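You operate a simulated robot arm through the tools that you are given. There is no shell and no other tool.

You are at the controls of a simulated two-armed robot. One attempt, no reset.

Task
Snap the pink grip on the purple motor and lay it in GOOD.
Fine: clamp it in the speed meter for the fit; leave the clamp free.

The check looks at the end state, three seconds after you hand in, the way a careful person would. Anything else that was tipped, shoved, dropped, spilled or broken makes it a failure.

Robot
Two 7-joint arms with fingered hands on one trunk that stands fixed in place. Base frame: the origin is at the foot of the trunk, x ahead of it, y to its left, z up. Units: mm, degrees, N and s.
The left shoulder is at [70, 154, 1147], the right one opposite. With the tool pointing down near the work surface each hand reaches from about 100 to 860 mm from the base axis, measured 20 degrees to its own side. Payload 3.9 kg a hand.
Tool frame (each hand has its own): the origin (TCP) lies between the finger pads and is the grasp point; the fingertips stand 30 mm ahead of it; z points along the fingers, y is the line along which they close. The gripper opens to 104 mm; its body begins 35 mm behind the TCP. The gripper is a hand of 4 fingers: y runs from the thumb to the fingers, the wrist lies at [-17, -104, -178] in the tool frame, and closing takes about 1.5 s.
Orientation is that of the tool frame in the base frame, as [roll, pitch, yaw] about the fixed x, y, z axes, in that order (R = Rz(yaw) Ry(pitch) Rx(roll)). With the fingers straight down and the wrist toward the robot, the tool's x, y and z point along [0, 1, 0], [1, 0, 0] and [0, 0, -1] of the base frame.

Tools
- The arms move only by the tool play_rows. It takes "left_moves", "right_moves" or both (then of equal length, played together; a hand with none holds still); each is a list of rows, each a list of 3 entries, a list of its own where there are three numbers: the shift along the tool's x, y, z in units of 200 mm (1.0 is 200 mm), then the turn, a rotation vector about the tool's x, y, z in units of 90 degrees (1.0 is 90 degrees), then the closure in counts, from 0 (fully open) to 255 (shut). In form: [[[dx, dy, dz], [ax, ay, az], jaw], ...]. A call has 1 to 20 rows; each row is the pose to reach, as a shift and turn from the pose commanded when the call began, along the tool's axes at that moment. A call with a number of a shift or a turn outside -1 to 1 is refused whole. A row lasts 0.2 s, in which the tool goes at most 50 mm and 8.6 degrees; a call with a longer step from one row to the next is refused whole, and so is a gripper value outside its range. Where a pose cannot be reached the arm comes as near as it can. A force on the tool above 40 N (or 10 N above the force at the start of the call, whichever is more), or a blocked arm, ends the call early, and 0.2 s more pass. Each finger travels about 72 mm/s and halts on what it meets, pressing with about 23 N; the grip force reading is that of the motor and also rises with nothing between the fingers. The clock runs only during rows and for 0.2 s after the last one: add rows that repeat a pose to give the fingers time. The reply holds the time, the measured pose of the TCP, the force on the tool along the base axes, the opening and the grip force, in the units named above and with some noise, with the torque about the TCP (base axes, N m) and any sound that the robot's microphone picked up.
- Cameras (640 x 400 px; columns grow to the right, rows downward): "scene" is now at [128.1, 41.5, 1393.2]; the picture's right is [0.44, -0.90, 0.00], its down [-0.42, -0.21, -0.88] and it looks along [0.79, 0.39, -0.47] (base axes); focal length 336 px, centre (320, 200). "left" rides on the left gripper at [-66, -90, -126] in its tool frame; the picture's right is [-0.78, -0.30, 0.56], its down [0.57, -0.70, 0.42] and it looks along [0.27, 0.65, 0.71] (tool axes); focal length 275 px, centre (320, 200). "right" rides on the right gripper at [66, -90, -126] in its tool frame; the picture's right is [-0.78, 0.30, -0.56], its down [-0.57, -0.70, 0.42] and it looks along [-0.26, 0.65, 0.71] (tool axes); focal length 275 px, centre (320, 200). There is no depth. A picture from a camera that has moved, and an enlarged one, comes with that camera's place and axes in the base frame and with its lens. The place of the scene camera against the robot may be out by one fixed shift of up to 12 mm in any direction.
- camera(camera): a new picture of that camera. No time passes.
- lift_body(by): slides the trunk up (or, below 0, down) by that many mm; the arms and the scene camera ride with it, the base frame stays. It gives what a move gives, with no picture.
- hand_shape(shape, hand): the hand has 4 fingers and takes this shape, open, in about a second: jaw (thumb against the fingers, like two jaws); tri (thumb and two fingers); tip (a fingertip pinch); poke (one finger out to press); point (the index stretched); flat (the hand flat); cup (the hand cupped); fist (a fist). The gripper value then closes the fingers along that shape, each until it touches; the sizes above hold for jaw. It gives what a move gives, with no picture.
- head_to(pan, tilt): turns the head with the scene camera to pan (to the left, within 86 degrees either way) and tilt (down, from -29 to 69), counted from straight ahead of the robot. It gives what a move gives.
- zoom(camera, box): a new picture of the part [left, top, right, bottom] of that camera's present view, enlarged. No time passes.
- close_job(): hands the job in; it is judged then, once.

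Places have to be worked out from the pictures, the camera data and where the tool is seen. Open the grippers and draw the arms clear of the work before you hand the job in, unless the task says otherwise.

The tools are called after "Request:" as a command line: name --argument value ..., lists and objects as JSON in quotes. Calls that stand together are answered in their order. play_rows: Moves the arms, as the interface text tells. Its arguments: {"type":"object","properties":{"left_moves":{"type":"array"},"right_moves":{"type":"array"}},"required":[]} The other tools are called the same way: lift_body (by) moves the trunk up or down; hand_shape (shape, hand) gives the hand a shape; head_to (pan, tilt) turns the head that bears the scene camera; camera (camera) takes a picture; zoom (camera, box) takes an enlarged picture of a part of a camera's view; close_job () hands the job in.

At the start:

```text
time_s: 0.0
left_position: [421.4, 449.1, 1170.5]
left_tcp_rot: [180.0, 0.1, 90.0]
left_wrist_force: [0.1, 0.1, -0.1]
left_moment: [0.02, -0.04, -0.01]
left_width: 103.7
left_grip_force: 0.1
left_shape: jaw
right_position: [601.1, 99.8, 1121.7]
right_tcp_rot: [180.0, 0.0, 90.0]
right_wrist_force: [-0.6, 0.2, -0.3]
right_moment: [-0.01, -0.01, 0.0]
right_width: 103.9
right_grip_force: 0.1
right_shape: jaw
trunk travel left (down, up): [-600.0, 340.0]
head pan, tilt (commanded): [26.4, 28.1]
```

scene: 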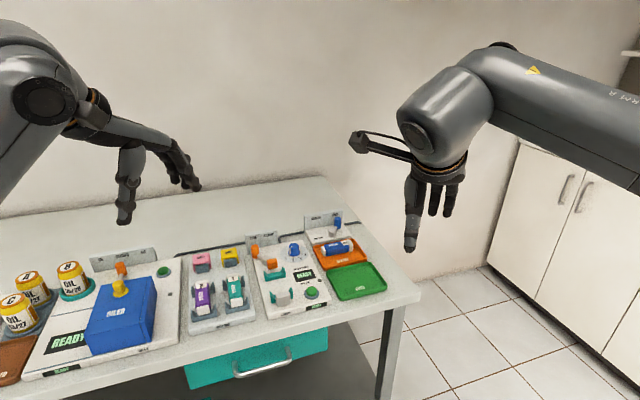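
right: 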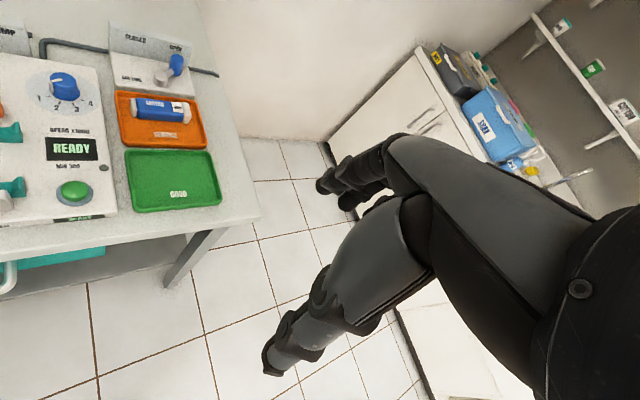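
left: 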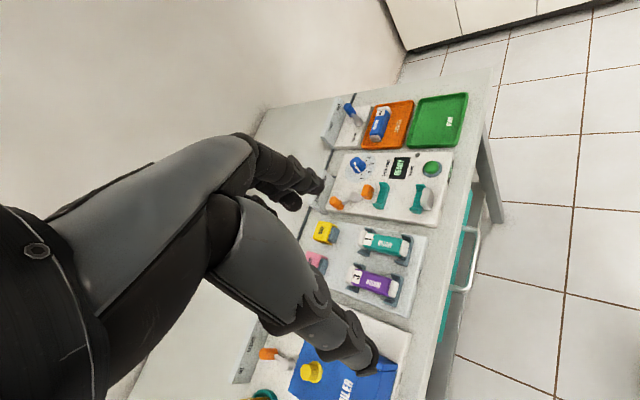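

I start by looking closely at the workbench from the scene camera, to identify the parts and signs.

Request:
zoom --camera "scene" --box '[170, 200, 400, 340]'

Request:
zoom --camera "scene" --box '[0, 220, 200, 400]'

Request:
zoom --camera "left" --box '[280, 80, 480, 320]'

Request:
zoom --camera "right" --box '[0, 0, 240, 240]'

```text
2.78 times, centred on (285, 270) of scene
camera zoom: at [128.1, 41.5, 1393.2], right [0.44, -0.9, 0.0], down [-0.42, -0.21, -0.88], along [0.79, 0.39, -0.47], focal length 934 px, centre (417, 5)
```

zoom: 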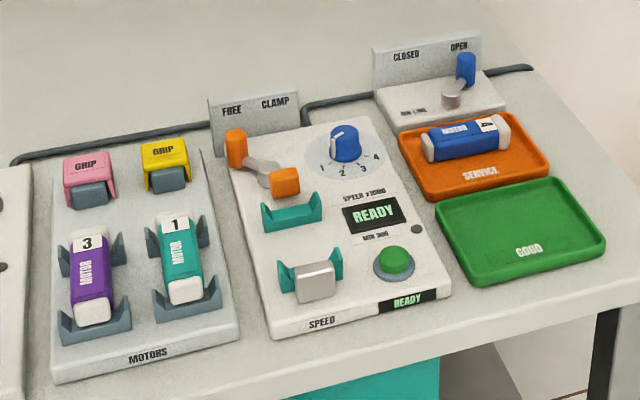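

```text
2.22 times, centred on (100, 310) of scene
camera zoom: at [128.1, 41.5, 1393.2], right [0.44, -0.9, 0.0], down [-0.42, -0.21, -0.88], along [0.79, 0.39, -0.47], focal length 746 px, centre (809, -44)
```

zoom: 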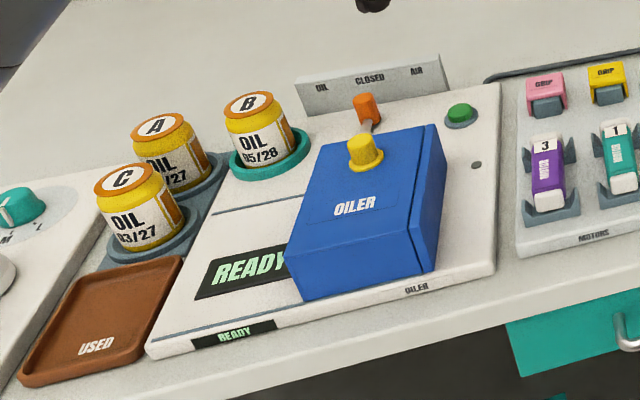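

```text
1.67 times, centred on (380, 200) of left
camera zoom: at [332.3, 382.6, 1296.5], right [-0.3, -0.78, -0.56], down [-0.7, 0.57, -0.42], along [0.65, 0.27, -0.71], focal length 459 px, centre (220, 200)
```

zoom: 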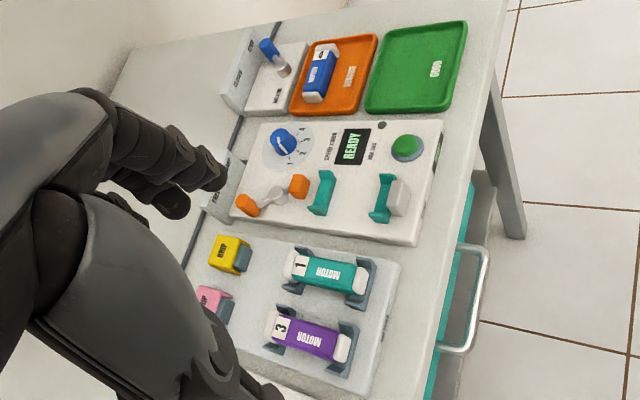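

```text
1.67 times, centred on (120, 120) of right
camera zoom: at [511.2, 166.4, 1247.2], right [0.3, -0.78, 0.56], down [-0.7, -0.57, -0.42], along [0.65, -0.26, -0.71], focal length 459 px, centre (653, 333)
```

zoom: 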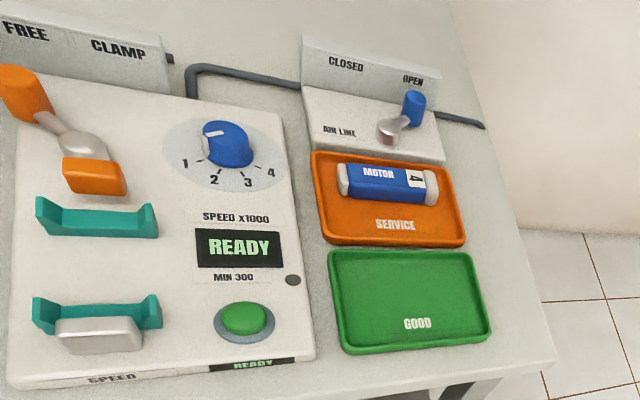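

The bench is turned about 45° to the robot; the MOTORS rack, the SPEED meter and the GOOD tray are all visible. I zoom harder on the motors, grips, and clamp to learn their form.

Request:
zoom --camera "scene" --box '[180, 240, 260, 290]'

Request:
zoom --camera "scene" --box '[180, 270, 260, 335]'

Request:
zoom --camera "scene" --box '[240, 230, 340, 320]'

Request:
zoom --camera "scene" --box '[300, 205, 400, 305]'

```text
8.00 times, centred on (220, 265) of scene
camera zoom: at [128.1, 41.5, 1393.2], right [0.44, -0.9, 0.0], down [-0.42, -0.21, -0.88], along [0.79, 0.39, -0.47], focal length 2685 px, centre (1120, -320)
```

zoom: 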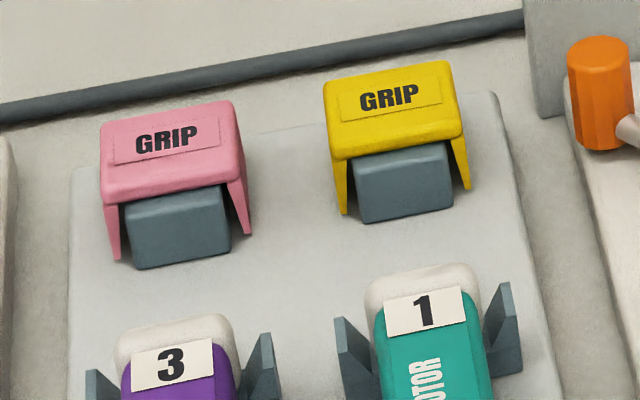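

```text
6.15 times, centred on (220, 302) of scene
camera zoom: at [128.1, 41.5, 1393.2], right [0.44, -0.9, 0.0], down [-0.42, -0.21, -0.88], along [0.79, 0.39, -0.47], focal length 2065 px, centre (935, -431)
```

zoom: 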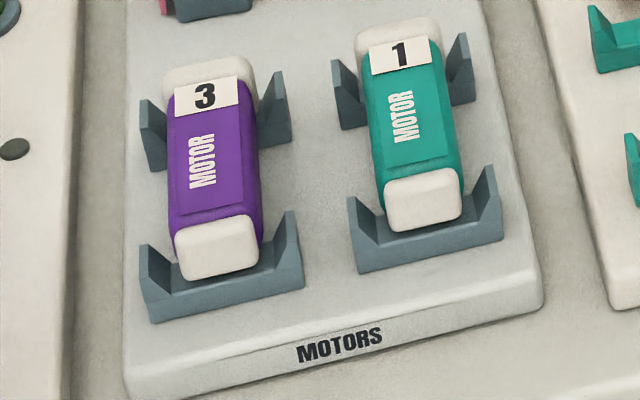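

```text
4.44 times, centred on (290, 275) of scene
camera zoom: at [128.1, 41.5, 1393.2], right [0.44, -0.9, 0.0], down [-0.42, -0.21, -0.88], along [0.79, 0.39, -0.47], focal length 1492 px, centre (453, -133)
```

zoom: 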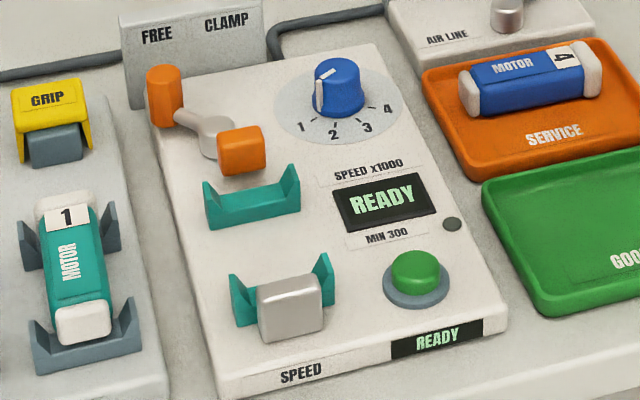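

```text
4.00 times, centred on (350, 255) of scene
camera zoom: at [128.1, 41.5, 1393.2], right [0.44, -0.9, 0.0], down [-0.42, -0.21, -0.88], along [0.79, 0.39, -0.47], focal length 1342 px, centre (200, -20)
```

zoom: 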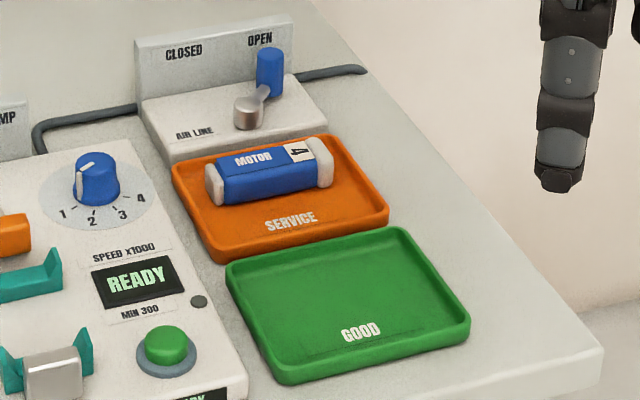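

The grips are U-clips that open downward over a post, and the motors lie along the bench's depth in two U-rests. I turn the left hand 45° so its closing line runs across the motor, and bring it high above the purple motor (judged near [512, 523, 850]).

Request:
play_rows --left_moves '[[[0.046, 0.057, 0.08], [0, 0, 0.0625], 0], [[0.092, 0.113, 0.16], [0, 0, 0.125], 0], [[0.139, 0.17, 0.24], [0, 0, 0.1875], 0], [[0.185, 0.227, 0.32], [0, 0, 0.25], 0], [[0.231, 0.283, 0.4], [0, 0, 0.3125], 0], [[0.277, 0.34, 0.48], [0, 0, 0.375], 0], [[0.324, 0.396, 0.56], [0, 0, 0.4375], 0], [[0.37, 0.453, 0.65], [0, 0, 0.5], 0], [[0.37, 0.453, 0.7], [0, 0, 0.5], 0], [[0.37, 0.453, 0.7], [0, 0, 0.5], 0]]'

```text
time_s: 2.2
left_position: [513.2, 523.8, 1029.8]
left_tcp_rot: [-179.9, 0.0, 45.1]
left_wrist_force: [-0.2, 0.1, 0.3]
left_moment: [0.0, -0.01, -0.02]
left_width: 103.7
left_grip_force: 0.0
left_shape: jaw
right_position: [602.1, 100.8, 1122.3]
right_tcp_rot: [180.0, -0.1, 90.0]
right_wrist_force: [-0.1, 0.8, 0.2]
right_moment: [0.01, -0.02, 0.01]
right_width: 103.5
right_grip_force: 0.1
right_shape: jaw
trunk travel left (down, up): [-600.0, 340.0]
head pan, tilt (commanded): [26.4, 28.1]
```

The move was clean; now I look from the left hand camera and the scene camera.

Request:
camera --camera "left"

Request:
camera --camera "scene"

```text
taken
camera left: at [403.2, 539.4, 1155.9], right [-0.76, -0.34, -0.56], down [-0.09, 0.9, -0.42], along [0.65, -0.27, -0.71], focal length 275 px, centre (320, 200)
```

left: 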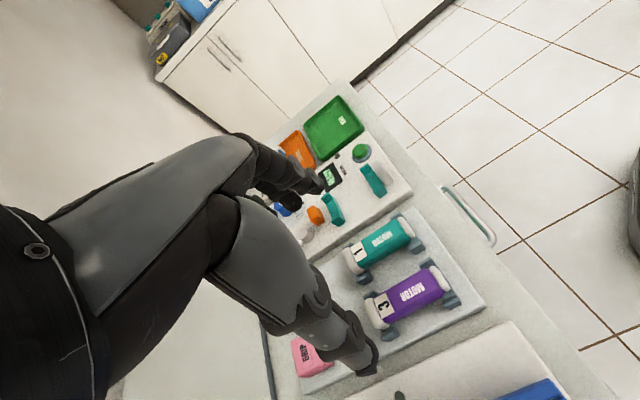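

```text
taken
camera scene: at [128.2, 41.4, 1393.2], right [0.44, -0.9, 0.0], down [-0.42, -0.21, -0.88], along [0.79, 0.39, -0.47], focal length 336 px, centre (320, 200)
```

scene: 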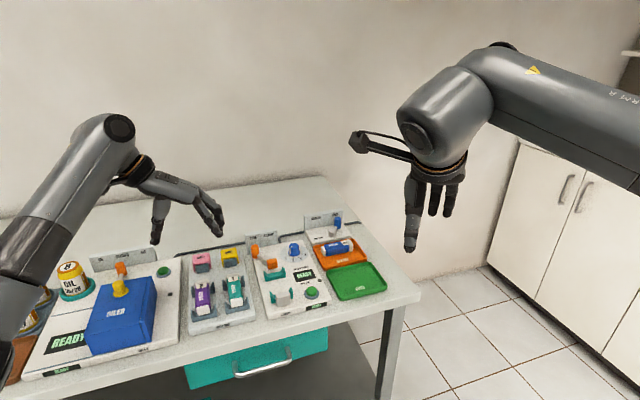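

Both motors are now clear in the left camera. I zoom to measure them and the clamp precisely.

Request:
zoom --camera "left" --box '[330, 200, 490, 360]'

Request:
zoom --camera "left" --box '[270, 80, 420, 260]'

Request:
zoom --camera "scene" --box '[100, 160, 260, 300]'

```text
2.50 times, centred on (410, 280) of left
camera zoom: at [403.2, 539.4, 1155.9], right [-0.76, -0.34, -0.56], down [-0.09, 0.9, -0.42], along [0.65, -0.27, -0.71], focal length 688 px, centre (95, 0)
```

zoom: 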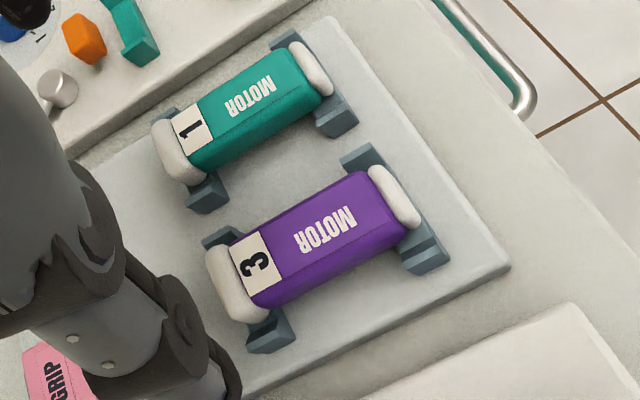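

```text
2.22 times, centred on (345, 170) of left
camera zoom: at [403.2, 539.4, 1155.9], right [-0.76, -0.34, -0.56], down [-0.09, 0.9, -0.42], along [0.65, -0.27, -0.71], focal length 612 px, centre (264, 267)
```

zoom: 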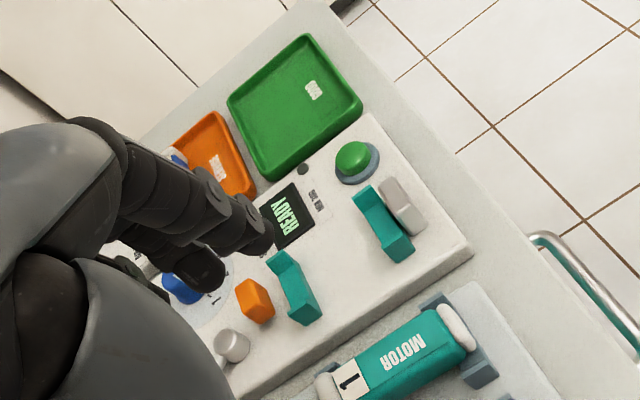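

```text
2.86 times, centred on (180, 230) of scene
camera zoom: at [128.2, 41.4, 1393.2], right [0.44, -0.9, 0.0], down [-0.42, -0.21, -0.88], along [0.79, 0.39, -0.47], focal length 959 px, centre (720, 114)
```

zoom: 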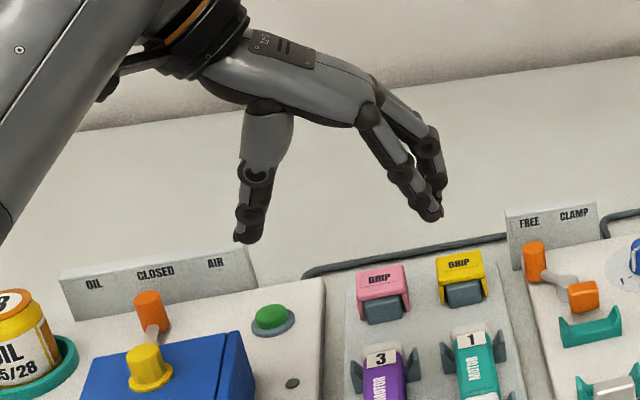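

The sticker corner gives a motor top near z=865. I take tighter zooms in both cameras to pin down the motor's centre, width and axis.

Request:
zoom --camera "left" --box '[355, 255, 465, 345]'

Request:
zoom --camera "scene" --box '[185, 275, 230, 325]'

Request:
zoom --camera "scene" --box '[185, 245, 225, 275]'

Request:
zoom --camera "scene" --box '[245, 240, 300, 310]'

```text
4.44 times, centred on (410, 300) of left
camera zoom: at [403.2, 539.4, 1155.9], right [-0.76, -0.34, -0.56], down [-0.09, 0.9, -0.42], along [0.65, -0.27, -0.71], focal length 1224 px, centre (-80, -244)
```

zoom: 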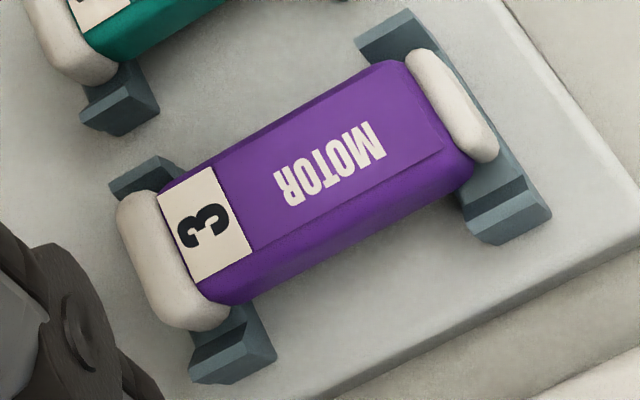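

```text
8.00 times, centred on (208, 300) of scene
camera zoom: at [128.2, 41.4, 1393.2], right [0.44, -0.9, 0.0], down [-0.42, -0.21, -0.88], along [0.79, 0.39, -0.47], focal length 2685 px, centre (1220, -600)
```

zoom: 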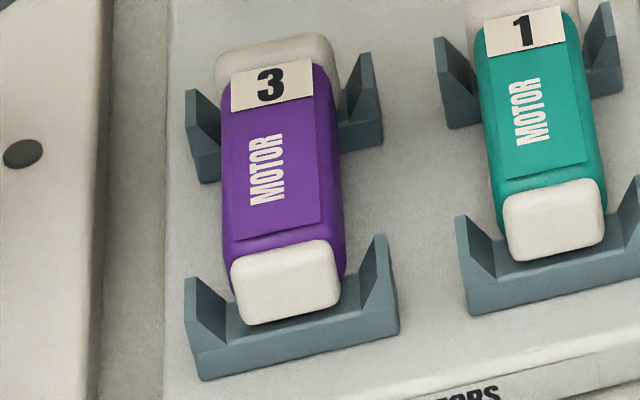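

```text
13.33 times, centred on (205, 260) of scene
camera zoom: at [128.2, 41.4, 1393.2], right [0.44, -0.9, 0.0], down [-0.42, -0.21, -0.88], along [0.79, 0.39, -0.47], focal length 4475 px, centre (1853, -600)
```

zoom: 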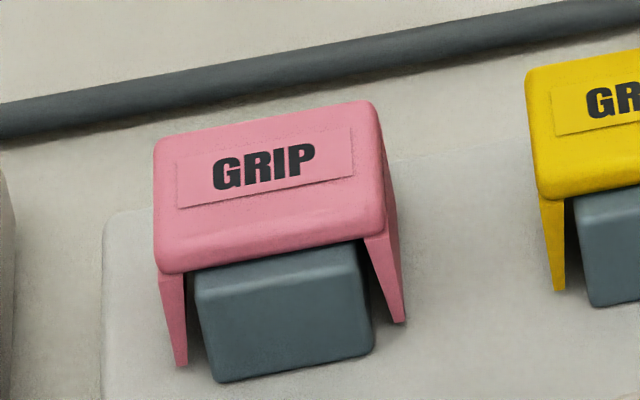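

```text
5.71 times, centred on (272, 275) of scene
camera zoom: at [128.2, 41.4, 1393.2], right [0.44, -0.9, 0.0], down [-0.42, -0.21, -0.88], along [0.79, 0.39, -0.47], focal length 1918 px, centre (591, -229)
```

zoom: 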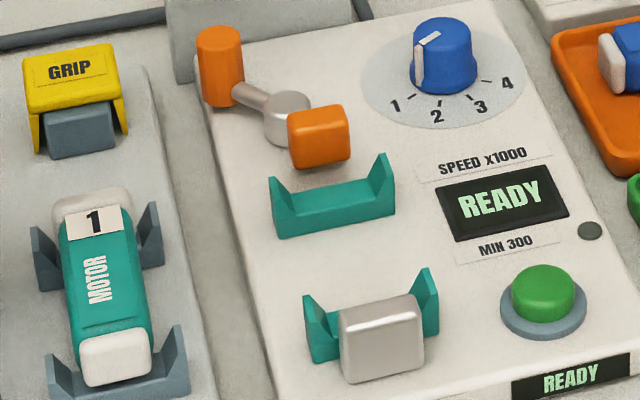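

The motor lies along 45°, so the hand is aligned, but the gap between its rests is only about 54 mm, so I want a narrow grip. I try the "tri" shape and look at how wide the hand is.

Request:
hand_shape --hand "left" --shape "tri"

Request:
camera --camera "left"

Request:
zoom --camera "scene" --box '[100, 160, 260, 300]'

```text
time_s: 3.1
left_position: [513.4, 522.8, 1030.7]
left_tcp_rot: [180.0, 0.0, 45.0]
left_wrist_force: [0.7, 0.1, -1.0]
left_moment: [0.02, 0.0, 0.05]
left_width: 104.1
left_grip_force: 0.0
left_shape: tri
right_position: [602.2, 99.2, 1120.7]
right_tcp_rot: [-180.0, 0.0, 90.0]
right_wrist_force: [0.3, 0.0, 0.2]
right_moment: [0.0, -0.02, 0.01]
right_width: 103.7
right_grip_force: 0.0
right_shape: jaw
trunk travel left (down, up): [-600.0, 340.0]
head pan, tilt (commanded): [26.4, 28.1]
```

```text
taken
camera left: at [403.0, 539.3, 1155.9], right [-0.76, -0.34, -0.56], down [-0.09, 0.9, -0.42], along [0.65, -0.27, -0.71], focal length 275 px, centre (320, 200)
```

left: 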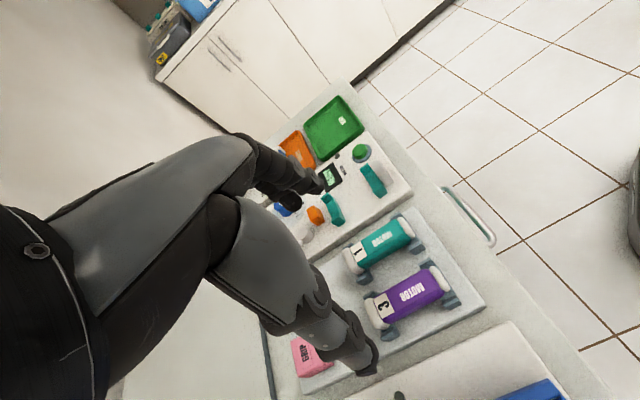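

```text
2.86 times, centred on (180, 230) of scene
camera zoom: at [128.1, 41.5, 1393.2], right [0.44, -0.9, 0.0], down [-0.42, -0.21, -0.88], along [0.79, 0.39, -0.47], focal length 959 px, centre (720, 114)
```

zoom: 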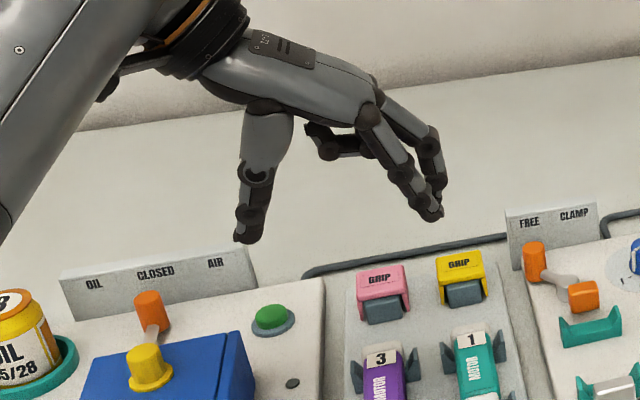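

In "tri" one finger is folded. I zoom on the fingers to judge how wide the two remaining are.

Request:
zoom --camera "scene" --box '[150, 180, 220, 250]'

Request:
zoom --camera "left" --box '[200, 120, 400, 400]'

```text
5.71 times, centred on (185, 215) of scene
camera zoom: at [128.1, 41.5, 1393.2], right [0.44, -0.9, 0.0], down [-0.42, -0.21, -0.88], along [0.79, 0.39, -0.47], focal length 1918 px, centre (1091, 114)
```

zoom: 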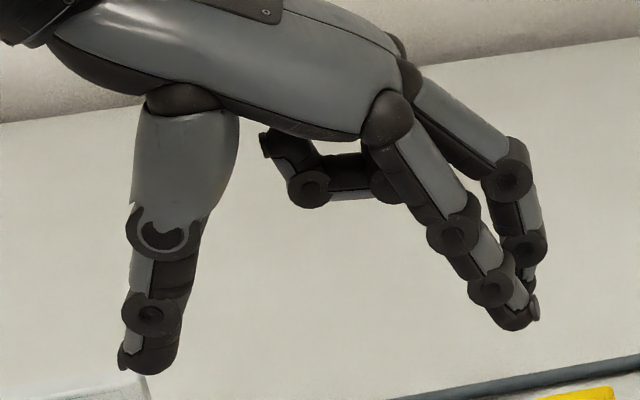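

```text
1.43 times, centred on (300, 260) of left
camera zoom: at [403.0, 539.3, 1155.9], right [-0.76, -0.34, -0.56], down [-0.09, 0.9, -0.42], along [0.65, -0.27, -0.71], focal length 393 px, centre (349, 114)
```

zoom: 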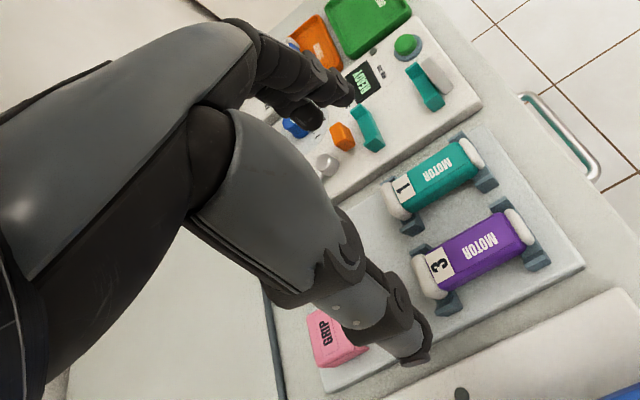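

The two fingers and thumb look narrow enough to fit between the rests. I close the empty hand in the air to about motor width to see where the fingertips go.

Request:
play_rows --left_moves '[[[0, 0, 0], [0, 0, 0], 165], [[0, 0, 0], [0, 0, 0], 165], [[0, 0, 0], [0, 0, 0], 165], [[0, 0, 0], [0, 0, 0], 165], [[0, 0, 0], [0, 0, 0], 165], [[0, 0, 0], [0, 0, 0], 165]]'

Request:
zoom --camera "scene" --box '[150, 180, 220, 250]'

Request:
zoom --camera "left" --box '[200, 120, 400, 400]'

```text
time_s: 4.5
left_position: [513.3, 522.7, 1029.6]
left_tcp_rot: [-180.0, 0.0, 45.0]
left_wrist_force: [-0.2, 0.0, -0.7]
left_moment: [0.02, -0.01, 0.03]
left_width: 37.1
left_grip_force: 0.0
left_shape: tri
right_position: [602.0, 101.5, 1122.0]
right_tcp_rot: [-180.0, 0.0, 90.0]
right_wrist_force: [0.1, -0.3, -0.5]
right_moment: [0.0, -0.03, -0.03]
right_width: 103.8
right_grip_force: 0.0
right_shape: jaw
trunk travel left (down, up): [-600.0, 340.0]
head pan, tilt (commanded): [26.4, 28.1]
```

```text
5.71 times, centred on (185, 215) of scene
camera zoom: at [128.1, 41.5, 1393.2], right [0.44, -0.9, 0.0], down [-0.42, -0.21, -0.88], along [0.79, 0.39, -0.47], focal length 1918 px, centre (1091, 114)
```

zoom: 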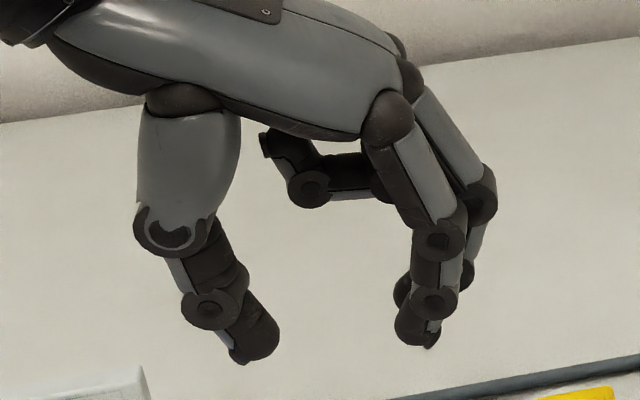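

```text
1.43 times, centred on (300, 260) of left
camera zoom: at [403.1, 539.3, 1155.9], right [-0.76, -0.34, -0.56], down [-0.09, 0.9, -0.42], along [0.65, -0.27, -0.71], focal length 393 px, centre (349, 114)
```

zoom: 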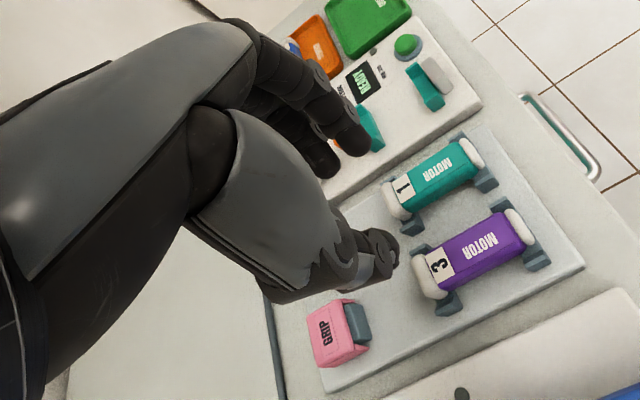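

Fingertips stay at about the same depth while closing, and the grasp midline sits over the motor. I reopen and go down 90 mm (tips still about 30 mm above the motor) for another look.

Request:
play_rows --left_moves '[[[0, 0, 0.1], [0, 0, 0], 0], [[0, 0, 0.2], [0, 0, 0], 0], [[0, 0, 0.3], [0, 0, 0], 0], [[0, 0, 0.4], [0, 0, 0], 0], [[0, 0, 0.45], [0, 0, 0], 0], [[0, 0, 0.45], [0, 0, 0], 0], [[0, 0, 0.45], [0, 0, 0], 0]]'

Request:
camera --camera "left"

Request:
zoom --camera "scene" --box '[150, 220, 250, 330]'

```text
time_s: 6.1
left_position: [512.5, 523.3, 941.4]
left_tcp_rot: [-179.9, 0.1, 45.0]
left_wrist_force: [0.3, 0.1, 0.3]
left_moment: [-0.03, 0.01, 0.02]
left_width: 103.7
left_grip_force: 0.0
left_shape: tri
right_position: [602.5, 100.1, 1120.8]
right_tcp_rot: [180.0, -0.1, 89.9]
right_wrist_force: [-0.4, 0.1, -0.8]
right_moment: [0.03, -0.01, -0.02]
right_width: 103.5
right_grip_force: 0.1
right_shape: jaw
trunk travel left (down, up): [-600.0, 340.0]
head pan, tilt (commanded): [26.4, 28.1]
```

```text
taken
camera left: at [403.0, 539.6, 1067.3], right [-0.76, -0.34, -0.56], down [-0.09, 0.9, -0.42], along [0.65, -0.27, -0.71], focal length 275 px, centre (320, 200)
```

left: 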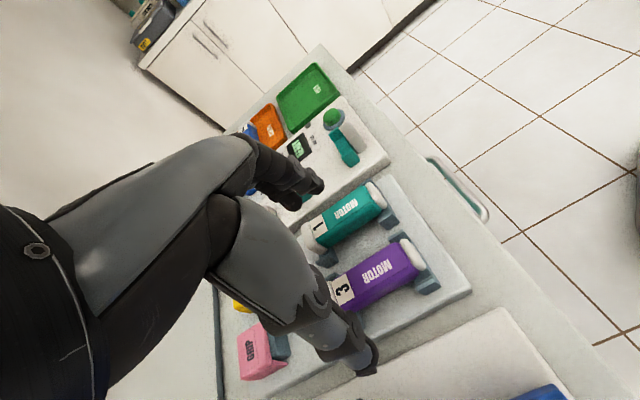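

```text
3.64 times, centred on (200, 275) of scene
camera zoom: at [128.1, 41.5, 1393.1], right [0.44, -0.9, 0.0], down [-0.42, -0.21, -0.88], along [0.79, 0.39, -0.47], focal length 1220 px, centre (756, -73)
```

zoom: 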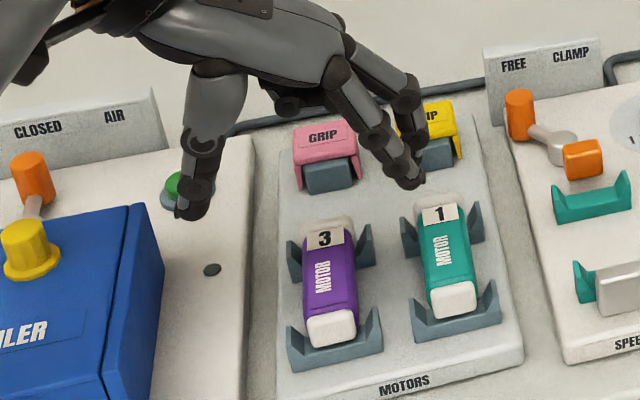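

The teal motor is only about 70 mm away, so I must descend with the fingers partly closed (about 52 mm). First I measure the purple motor again from this lower viewpoint to fix its height.

Request:
zoom --camera "left" --box '[310, 220, 460, 320]'

Request:
zoom --camera "left" --box '[210, 280, 330, 400]'

Request:
zoom --camera "left" --box '[230, 50, 400, 180]'

```text
4.00 times, centred on (385, 270) of left
camera zoom: at [403.0, 539.6, 1067.3], right [-0.76, -0.34, -0.56], down [-0.09, 0.9, -0.42], along [0.65, -0.27, -0.71], focal length 1101 px, centre (60, -80)
```

zoom: 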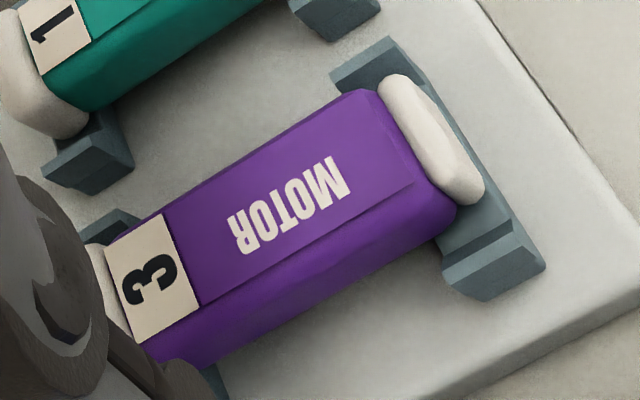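

```text
3.33 times, centred on (270, 340) of left
camera zoom: at [403.0, 539.6, 1067.3], right [-0.76, -0.34, -0.56], down [-0.09, 0.9, -0.42], along [0.65, -0.27, -0.71], focal length 918 px, centre (487, -267)
```

zoom: 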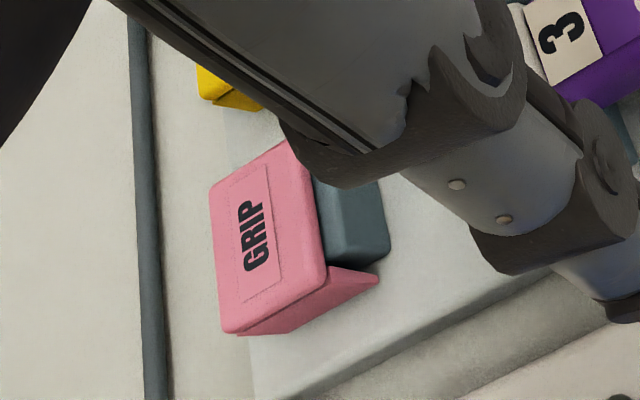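

```text
3.08 times, centred on (315, 115) of left
camera zoom: at [403.0, 539.6, 1067.3], right [-0.76, -0.34, -0.56], down [-0.09, 0.9, -0.42], along [0.65, -0.27, -0.71], focal length 847 px, centre (335, 462)
```

zoom: 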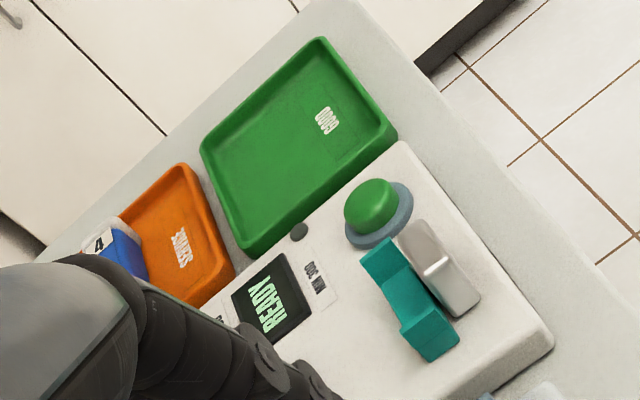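

I place the motor's top at z≈860 with its centre about 3 mm to the tool's +y side. I shift over, narrow the fingers to about 52 mm, and go down a further 40 mm before checking.

Request:
play_rows --left_moves '[[[0.005, 0.016, 0], [0, 0, 0], 128], [[0.005, 0.016, 0], [0, 0, 0], 128], [[0.005, 0.016, 0], [0, 0, 0], 128], [[0.005, 0.016, 0], [0, 0, 0], 128], [[0.005, 0.016, 0.05], [0, 0, 0], 128], [[0.005, 0.016, 0.1], [0, 0, 0], 128], [[0.005, 0.016, 0.15], [0, 0, 0], 128], [[0.005, 0.016, 0.2], [0, 0, 0], 128], [[0.005, 0.016, 0.2], [0, 0, 0], 128]]'

Request:
camera --camera "left"

Request:
zoom --camera "scene" --box '[160, 240, 250, 330]'

```text
time_s: 8.1
left_position: [515.6, 522.1, 901.0]
left_tcp_rot: [180.0, 0.0, 44.9]
left_wrist_force: [0.5, -0.2, -0.6]
left_moment: [0.0, 0.01, 0.0]
left_width: 52.5
left_grip_force: 0.0
left_shape: tri
right_position: [600.2, 100.9, 1121.7]
right_tcp_rot: [-179.9, 0.1, 90.0]
right_wrist_force: [-0.5, 0.1, -0.3]
right_moment: [0.0, 0.01, 0.0]
right_width: 103.2
right_grip_force: 0.0
right_shape: jaw
trunk travel left (down, up): [-600.0, 340.0]
head pan, tilt (commanded): [26.4, 28.1]
```

```text
taken
camera left: at [405.2, 538.0, 1026.2], right [-0.76, -0.34, -0.56], down [-0.09, 0.9, -0.42], along [0.65, -0.27, -0.71], focal length 275 px, centre (320, 200)
```

left: 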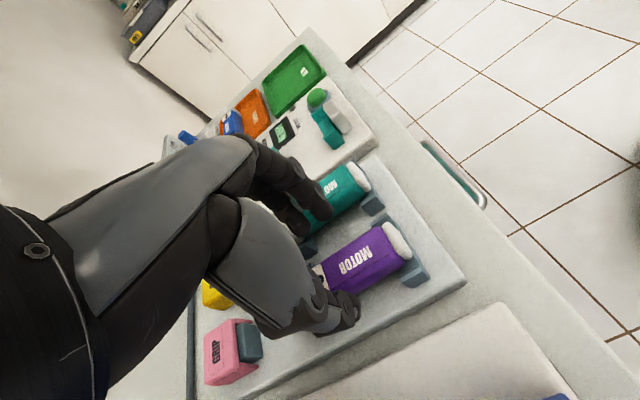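

```text
4.44 times, centred on (205, 285) of scene
camera zoom: at [128.0, 41.4, 1393.2], right [0.44, -0.9, 0.0], down [-0.42, -0.21, -0.88], along [0.79, 0.39, -0.47], focal length 1492 px, centre (831, -178)
```

zoom: 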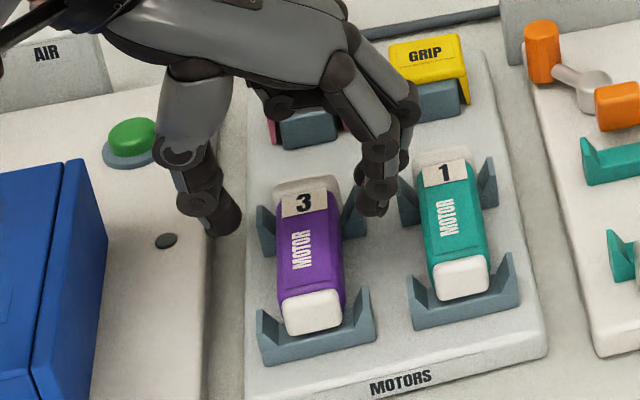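

The tips are just above motor-top height. I check the left camera closely to see the centring of thumb and fingers about the purple motor.

Request:
zoom --camera "left" --box '[240, 160, 440, 360]'

Request:
zoom --camera "scene" --box '[190, 265, 235, 325]'

```text
2.00 times, centred on (340, 260) of left
camera zoom: at [405.2, 538.0, 1026.2], right [-0.76, -0.34, -0.56], down [-0.09, 0.9, -0.42], along [0.65, -0.27, -0.71], focal length 551 px, centre (280, 80)
```

zoom: 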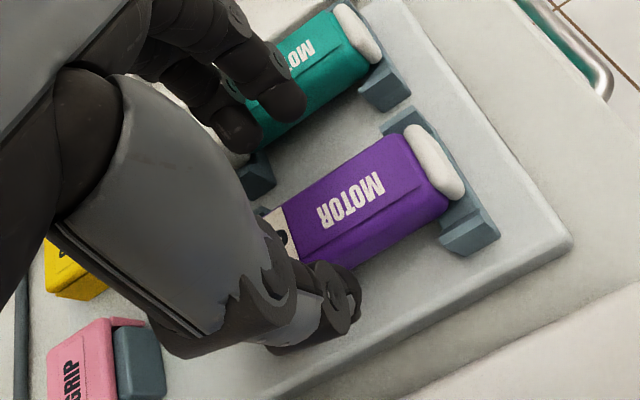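

```text
6.67 times, centred on (212, 295) of scene
camera zoom: at [128.0, 41.4, 1393.2], right [0.44, -0.9, 0.0], down [-0.42, -0.21, -0.88], along [0.79, 0.39, -0.47], focal length 2237 px, centre (1037, -433)
```

zoom: 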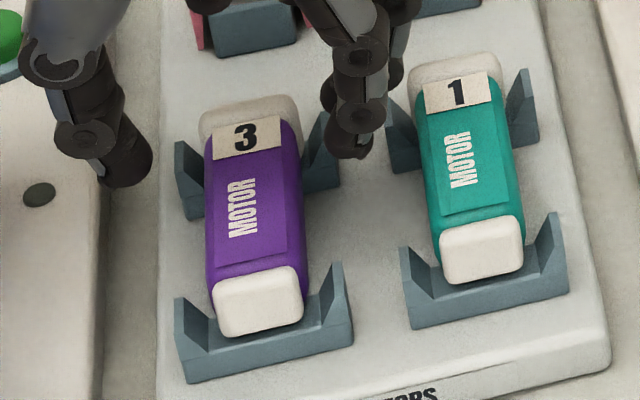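

The grasp midline matches the motor's centreline within about 2 mm, and the fingers will clear the teal motor. I descend 34 mm so the tips pass beside the body without reaching the plate.

Request:
play_rows --left_moves '[[[0, 0, 0.03], [0, 0, 0], 128], [[0, 0, 0.06], [0, 0, 0], 128], [[0, 0, 0.09], [0, 0, 0], 128], [[0, 0, 0.12], [0, 0, 0], 128], [[0, 0, 0.15], [0, 0, 0], 128], [[0, 0, 0.17], [0, 0, 0], 128], [[0, 0, 0.17], [0, 0, 0], 128]]'

Request:
zoom --camera "scene" --box '[180, 250, 240, 325]'

Request:
zoom --camera "left" --box '[200, 140, 440, 380]'

```text
time_s: 9.7
left_position: [514.8, 522.2, 866.6]
left_tcp_rot: [179.9, 0.0, 45.0]
left_wrist_force: [0.0, 0.8, 0.0]
left_moment: [-0.01, 0.0, 0.02]
left_width: 52.1
left_grip_force: 0.1
left_shape: tri
right_position: [603.0, 101.0, 1122.1]
right_tcp_rot: [180.0, -0.1, 90.0]
right_wrist_force: [-0.2, 0.1, 0.6]
right_moment: [0.01, 0.0, -0.01]
right_width: 103.6
right_grip_force: 0.1
right_shape: jaw
trunk travel left (down, up): [-600.0, 340.0]
head pan, tilt (commanded): [26.4, 28.1]
```

```text
5.33 times, centred on (210, 288) of scene
camera zoom: at [128.0, 41.5, 1393.2], right [0.44, -0.9, 0.0], down [-0.42, -0.21, -0.88], along [0.79, 0.39, -0.47], focal length 1790 px, centre (907, -267)
```

zoom: 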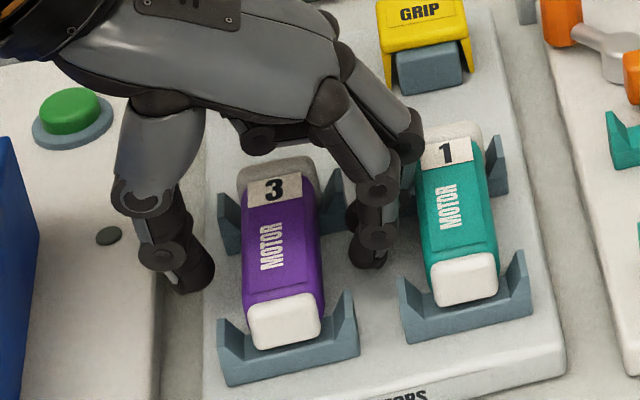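

```text
1.67 times, centred on (320, 260) of left
camera zoom: at [405.2, 538.1, 992.2], right [-0.76, -0.34, -0.56], down [-0.09, 0.9, -0.42], along [0.65, -0.27, -0.71], focal length 459 px, centre (320, 100)
```

zoom: 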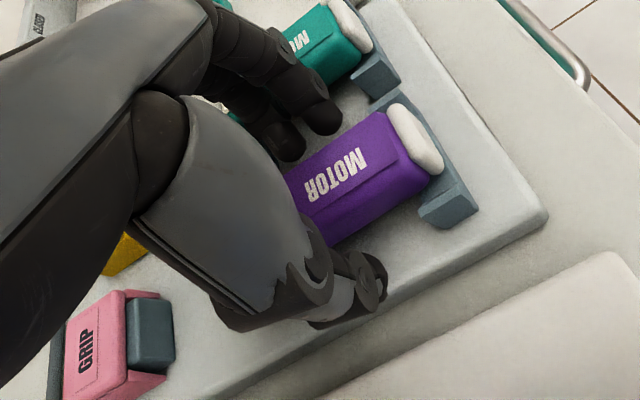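

Thumb and fingers straddle the middle of the purple motor with clearance all round. I close the hand on it.

Request:
play_rows --left_moves '[[[0, 0, 0], [0, 0, 0], 200], [[0, 0, 0], [0, 0, 0], 230], [[0, 0, 0], [0, 0, 0], 230], [[0, 0, 0], [0, 0, 0], 230], [[0, 0, 0], [0, 0, 0], 230]]'

Request:
zoom --camera "scene" --box '[180, 250, 240, 325]'

Request:
zoom --camera "left" --box '[200, 140, 440, 380]'

```text
time_s: 10.9
left_position: [515.4, 521.9, 868.1]
left_tcp_rot: [180.0, 0.0, 45.1]
left_wrist_force: [-0.9, -1.1, 0.0]
left_moment: [0.01, -0.02, -0.05]
left_width: 24.8
left_grip_force: 22.6
left_shape: tri
right_position: [602.4, 99.9, 1121.5]
right_tcp_rot: [180.0, 0.0, 90.0]
right_wrist_force: [-0.5, -0.7, 0.3]
right_moment: [0.01, 0.01, 0.0]
right_width: 103.6
right_grip_force: 0.0
right_shape: jaw
trunk travel left (down, up): [-600.0, 340.0]
head pan, tilt (commanded): [26.4, 28.1]
```

```text
5.33 times, centred on (210, 288) of scene
camera zoom: at [128.3, 41.6, 1393.1], right [0.44, -0.9, 0.0], down [-0.42, -0.21, -0.88], along [0.79, 0.39, -0.47], focal length 1790 px, centre (907, -267)
```

zoom: 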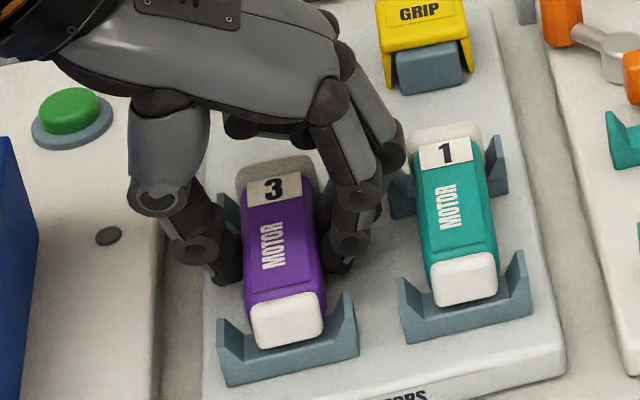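

```text
1.67 times, centred on (320, 260) of left
camera zoom: at [405.5, 538.2, 992.2], right [-0.76, -0.34, -0.56], down [-0.09, 0.9, -0.42], along [0.65, -0.27, -0.71], focal length 459 px, centre (320, 100)
```

zoom: 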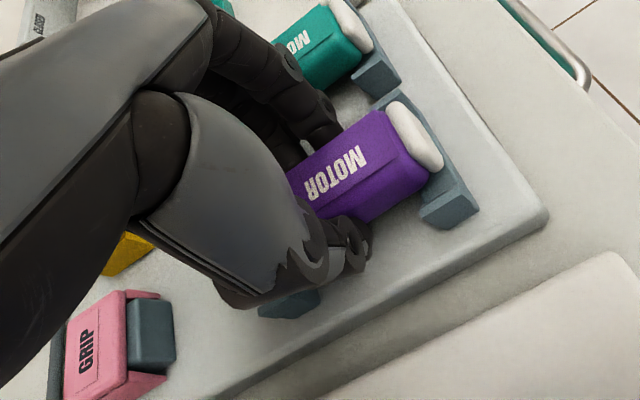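

The grip force reads 22.6 N at 24.8 mm, so the motor is held. I lift it straight up slowly about 70 mm and check that it comes along level.

Request:
play_rows --left_moves '[[[0, 0, -0.03], [0, 0, 0], 230], [[0, 0, -0.08], [0, 0, 0], 230], [[0, 0, -0.14], [0, 0, 0], 230], [[0, 0, -0.2], [0, 0, 0], 230], [[0, 0, -0.27], [0, 0, 0], 230], [[0, 0, -0.35], [0, 0, 0], 230], [[0, 0, -0.35], [0, 0, 0], 230]]'

Request:
zoom --camera "scene" --box '[170, 230, 250, 325]'

Request:
zoom --camera "left" --box '[200, 140, 440, 380]'

```text
time_s: 12.5
left_position: [514.2, 521.7, 938.1]
left_tcp_rot: [180.0, 0.1, 45.1]
left_wrist_force: [-0.5, -0.4, -0.6]
left_moment: [0.02, -0.03, -0.02]
left_width: 25.0
left_grip_force: 23.3
left_shape: tri
right_position: [601.4, 100.8, 1121.0]
right_tcp_rot: [180.0, -0.1, 89.9]
right_wrist_force: [0.4, 0.2, 0.3]
right_moment: [-0.01, 0.01, 0.02]
right_width: 103.9
right_grip_force: 0.1
right_shape: jaw
trunk travel left (down, up): [-600.0, 340.0]
head pan, tilt (commanded): [26.4, 28.1]
```

```text
4.21 times, centred on (210, 278) of scene
camera zoom: at [128.4, 41.8, 1393.1], right [0.44, -0.9, 0.0], down [-0.42, -0.21, -0.88], along [0.79, 0.39, -0.47], focal length 1413 px, centre (783, -126)
```

zoom: 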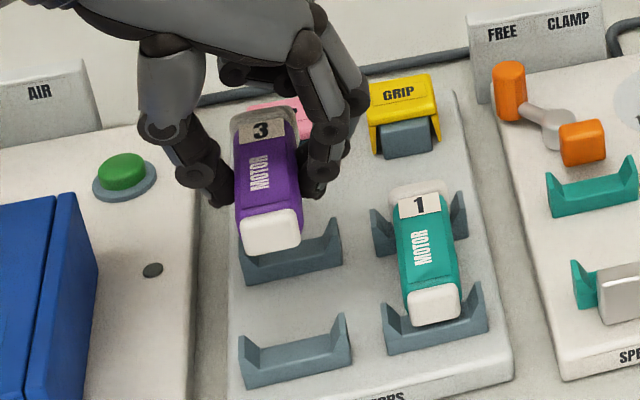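

```text
1.67 times, centred on (320, 260) of left
camera zoom: at [404.5, 537.2, 1062.7], right [-0.76, -0.34, -0.56], down [-0.09, 0.9, -0.42], along [0.65, -0.27, -0.71], focal length 459 px, centre (320, 100)
```

zoom: 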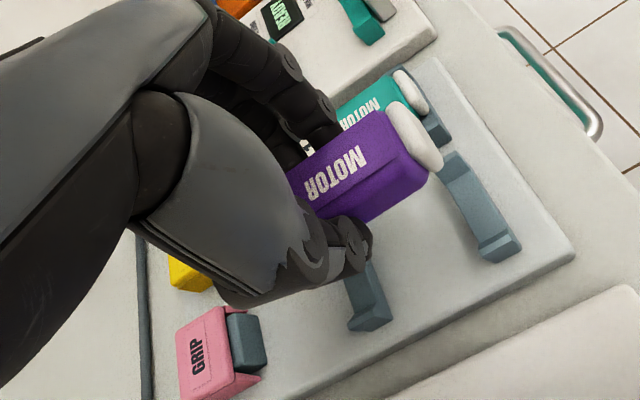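

The motor is held level and unchanged in the hand. I raise it further so the left camera can see the speed meter's rests clearly past the fingers, and zoom there in both cameras.

Request:
play_rows --left_moves '[[[0, 0, -0.1], [0, 0, 0], 230], [[0, 0, -0.2], [0, 0, 0], 230], [[0, 0, -0.3], [0, 0, 0], 230], [[0, 0, -0.4], [0, 0, 0], 230], [[0, 0, -0.5], [0, 0, 0], 230], [[0, 0, -0.5], [0, 0, 0], 230]]'

Request:
zoom --camera "left" --box '[290, 130, 430, 250]'

Request:
zoom --camera "scene" --box '[245, 240, 315, 310]'

Request:
zoom --camera "right" --box '[0, 40, 120, 240]'

```text
time_s: 13.9
left_position: [515.4, 521.0, 1037.6]
left_tcp_rot: [180.0, 0.0, 45.0]
left_wrist_force: [-0.8, -0.1, -1.1]
left_moment: [-0.01, -0.02, -0.01]
left_width: 24.7
left_grip_force: 22.9
left_shape: tri
right_position: [601.0, 100.3, 1122.3]
right_tcp_rot: [180.0, 0.0, 90.1]
right_wrist_force: [0.3, 0.9, -0.3]
right_moment: [-0.01, 0.02, -0.02]
right_width: 103.6
right_grip_force: 0.0
right_shape: jaw
trunk travel left (down, up): [-600.0, 340.0]
head pan, tilt (commanded): [26.4, 28.1]
```

```text
3.33 times, centred on (360, 190) of left
camera zoom: at [405.9, 537.2, 1162.3], right [-0.76, -0.34, -0.56], down [-0.09, 0.9, -0.42], along [0.65, -0.27, -0.71], focal length 918 px, centre (187, 233)
```

zoom: 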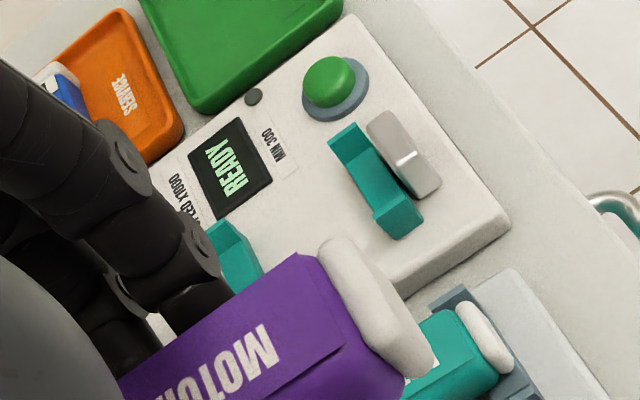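

```text
5.71 times, centred on (280, 275) of scene
camera zoom: at [128.3, 41.8, 1393.1], right [0.44, -0.9, 0.0], down [-0.42, -0.21, -0.88], along [0.79, 0.39, -0.47], focal length 1918 px, centre (549, -229)
```

zoom: 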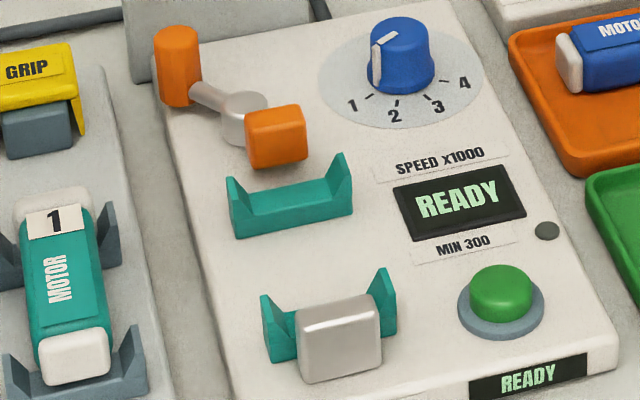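

```text
2.00 times, centred on (60, 140) of right
camera zoom: at [511.4, 166.8, 1247.1], right [0.3, -0.78, 0.56], down [-0.7, -0.57, -0.42], along [0.65, -0.26, -0.71], focal length 551 px, centre (840, 320)
```

zoom: 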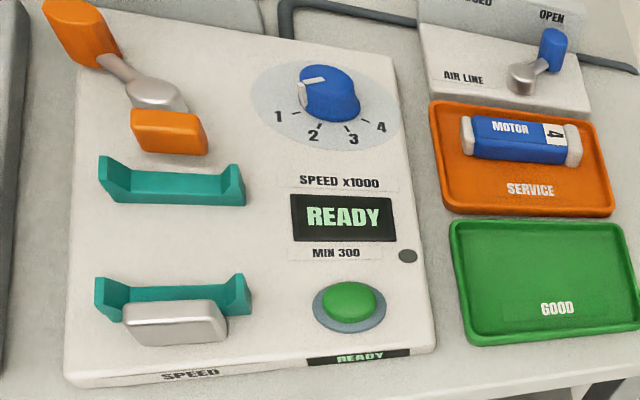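

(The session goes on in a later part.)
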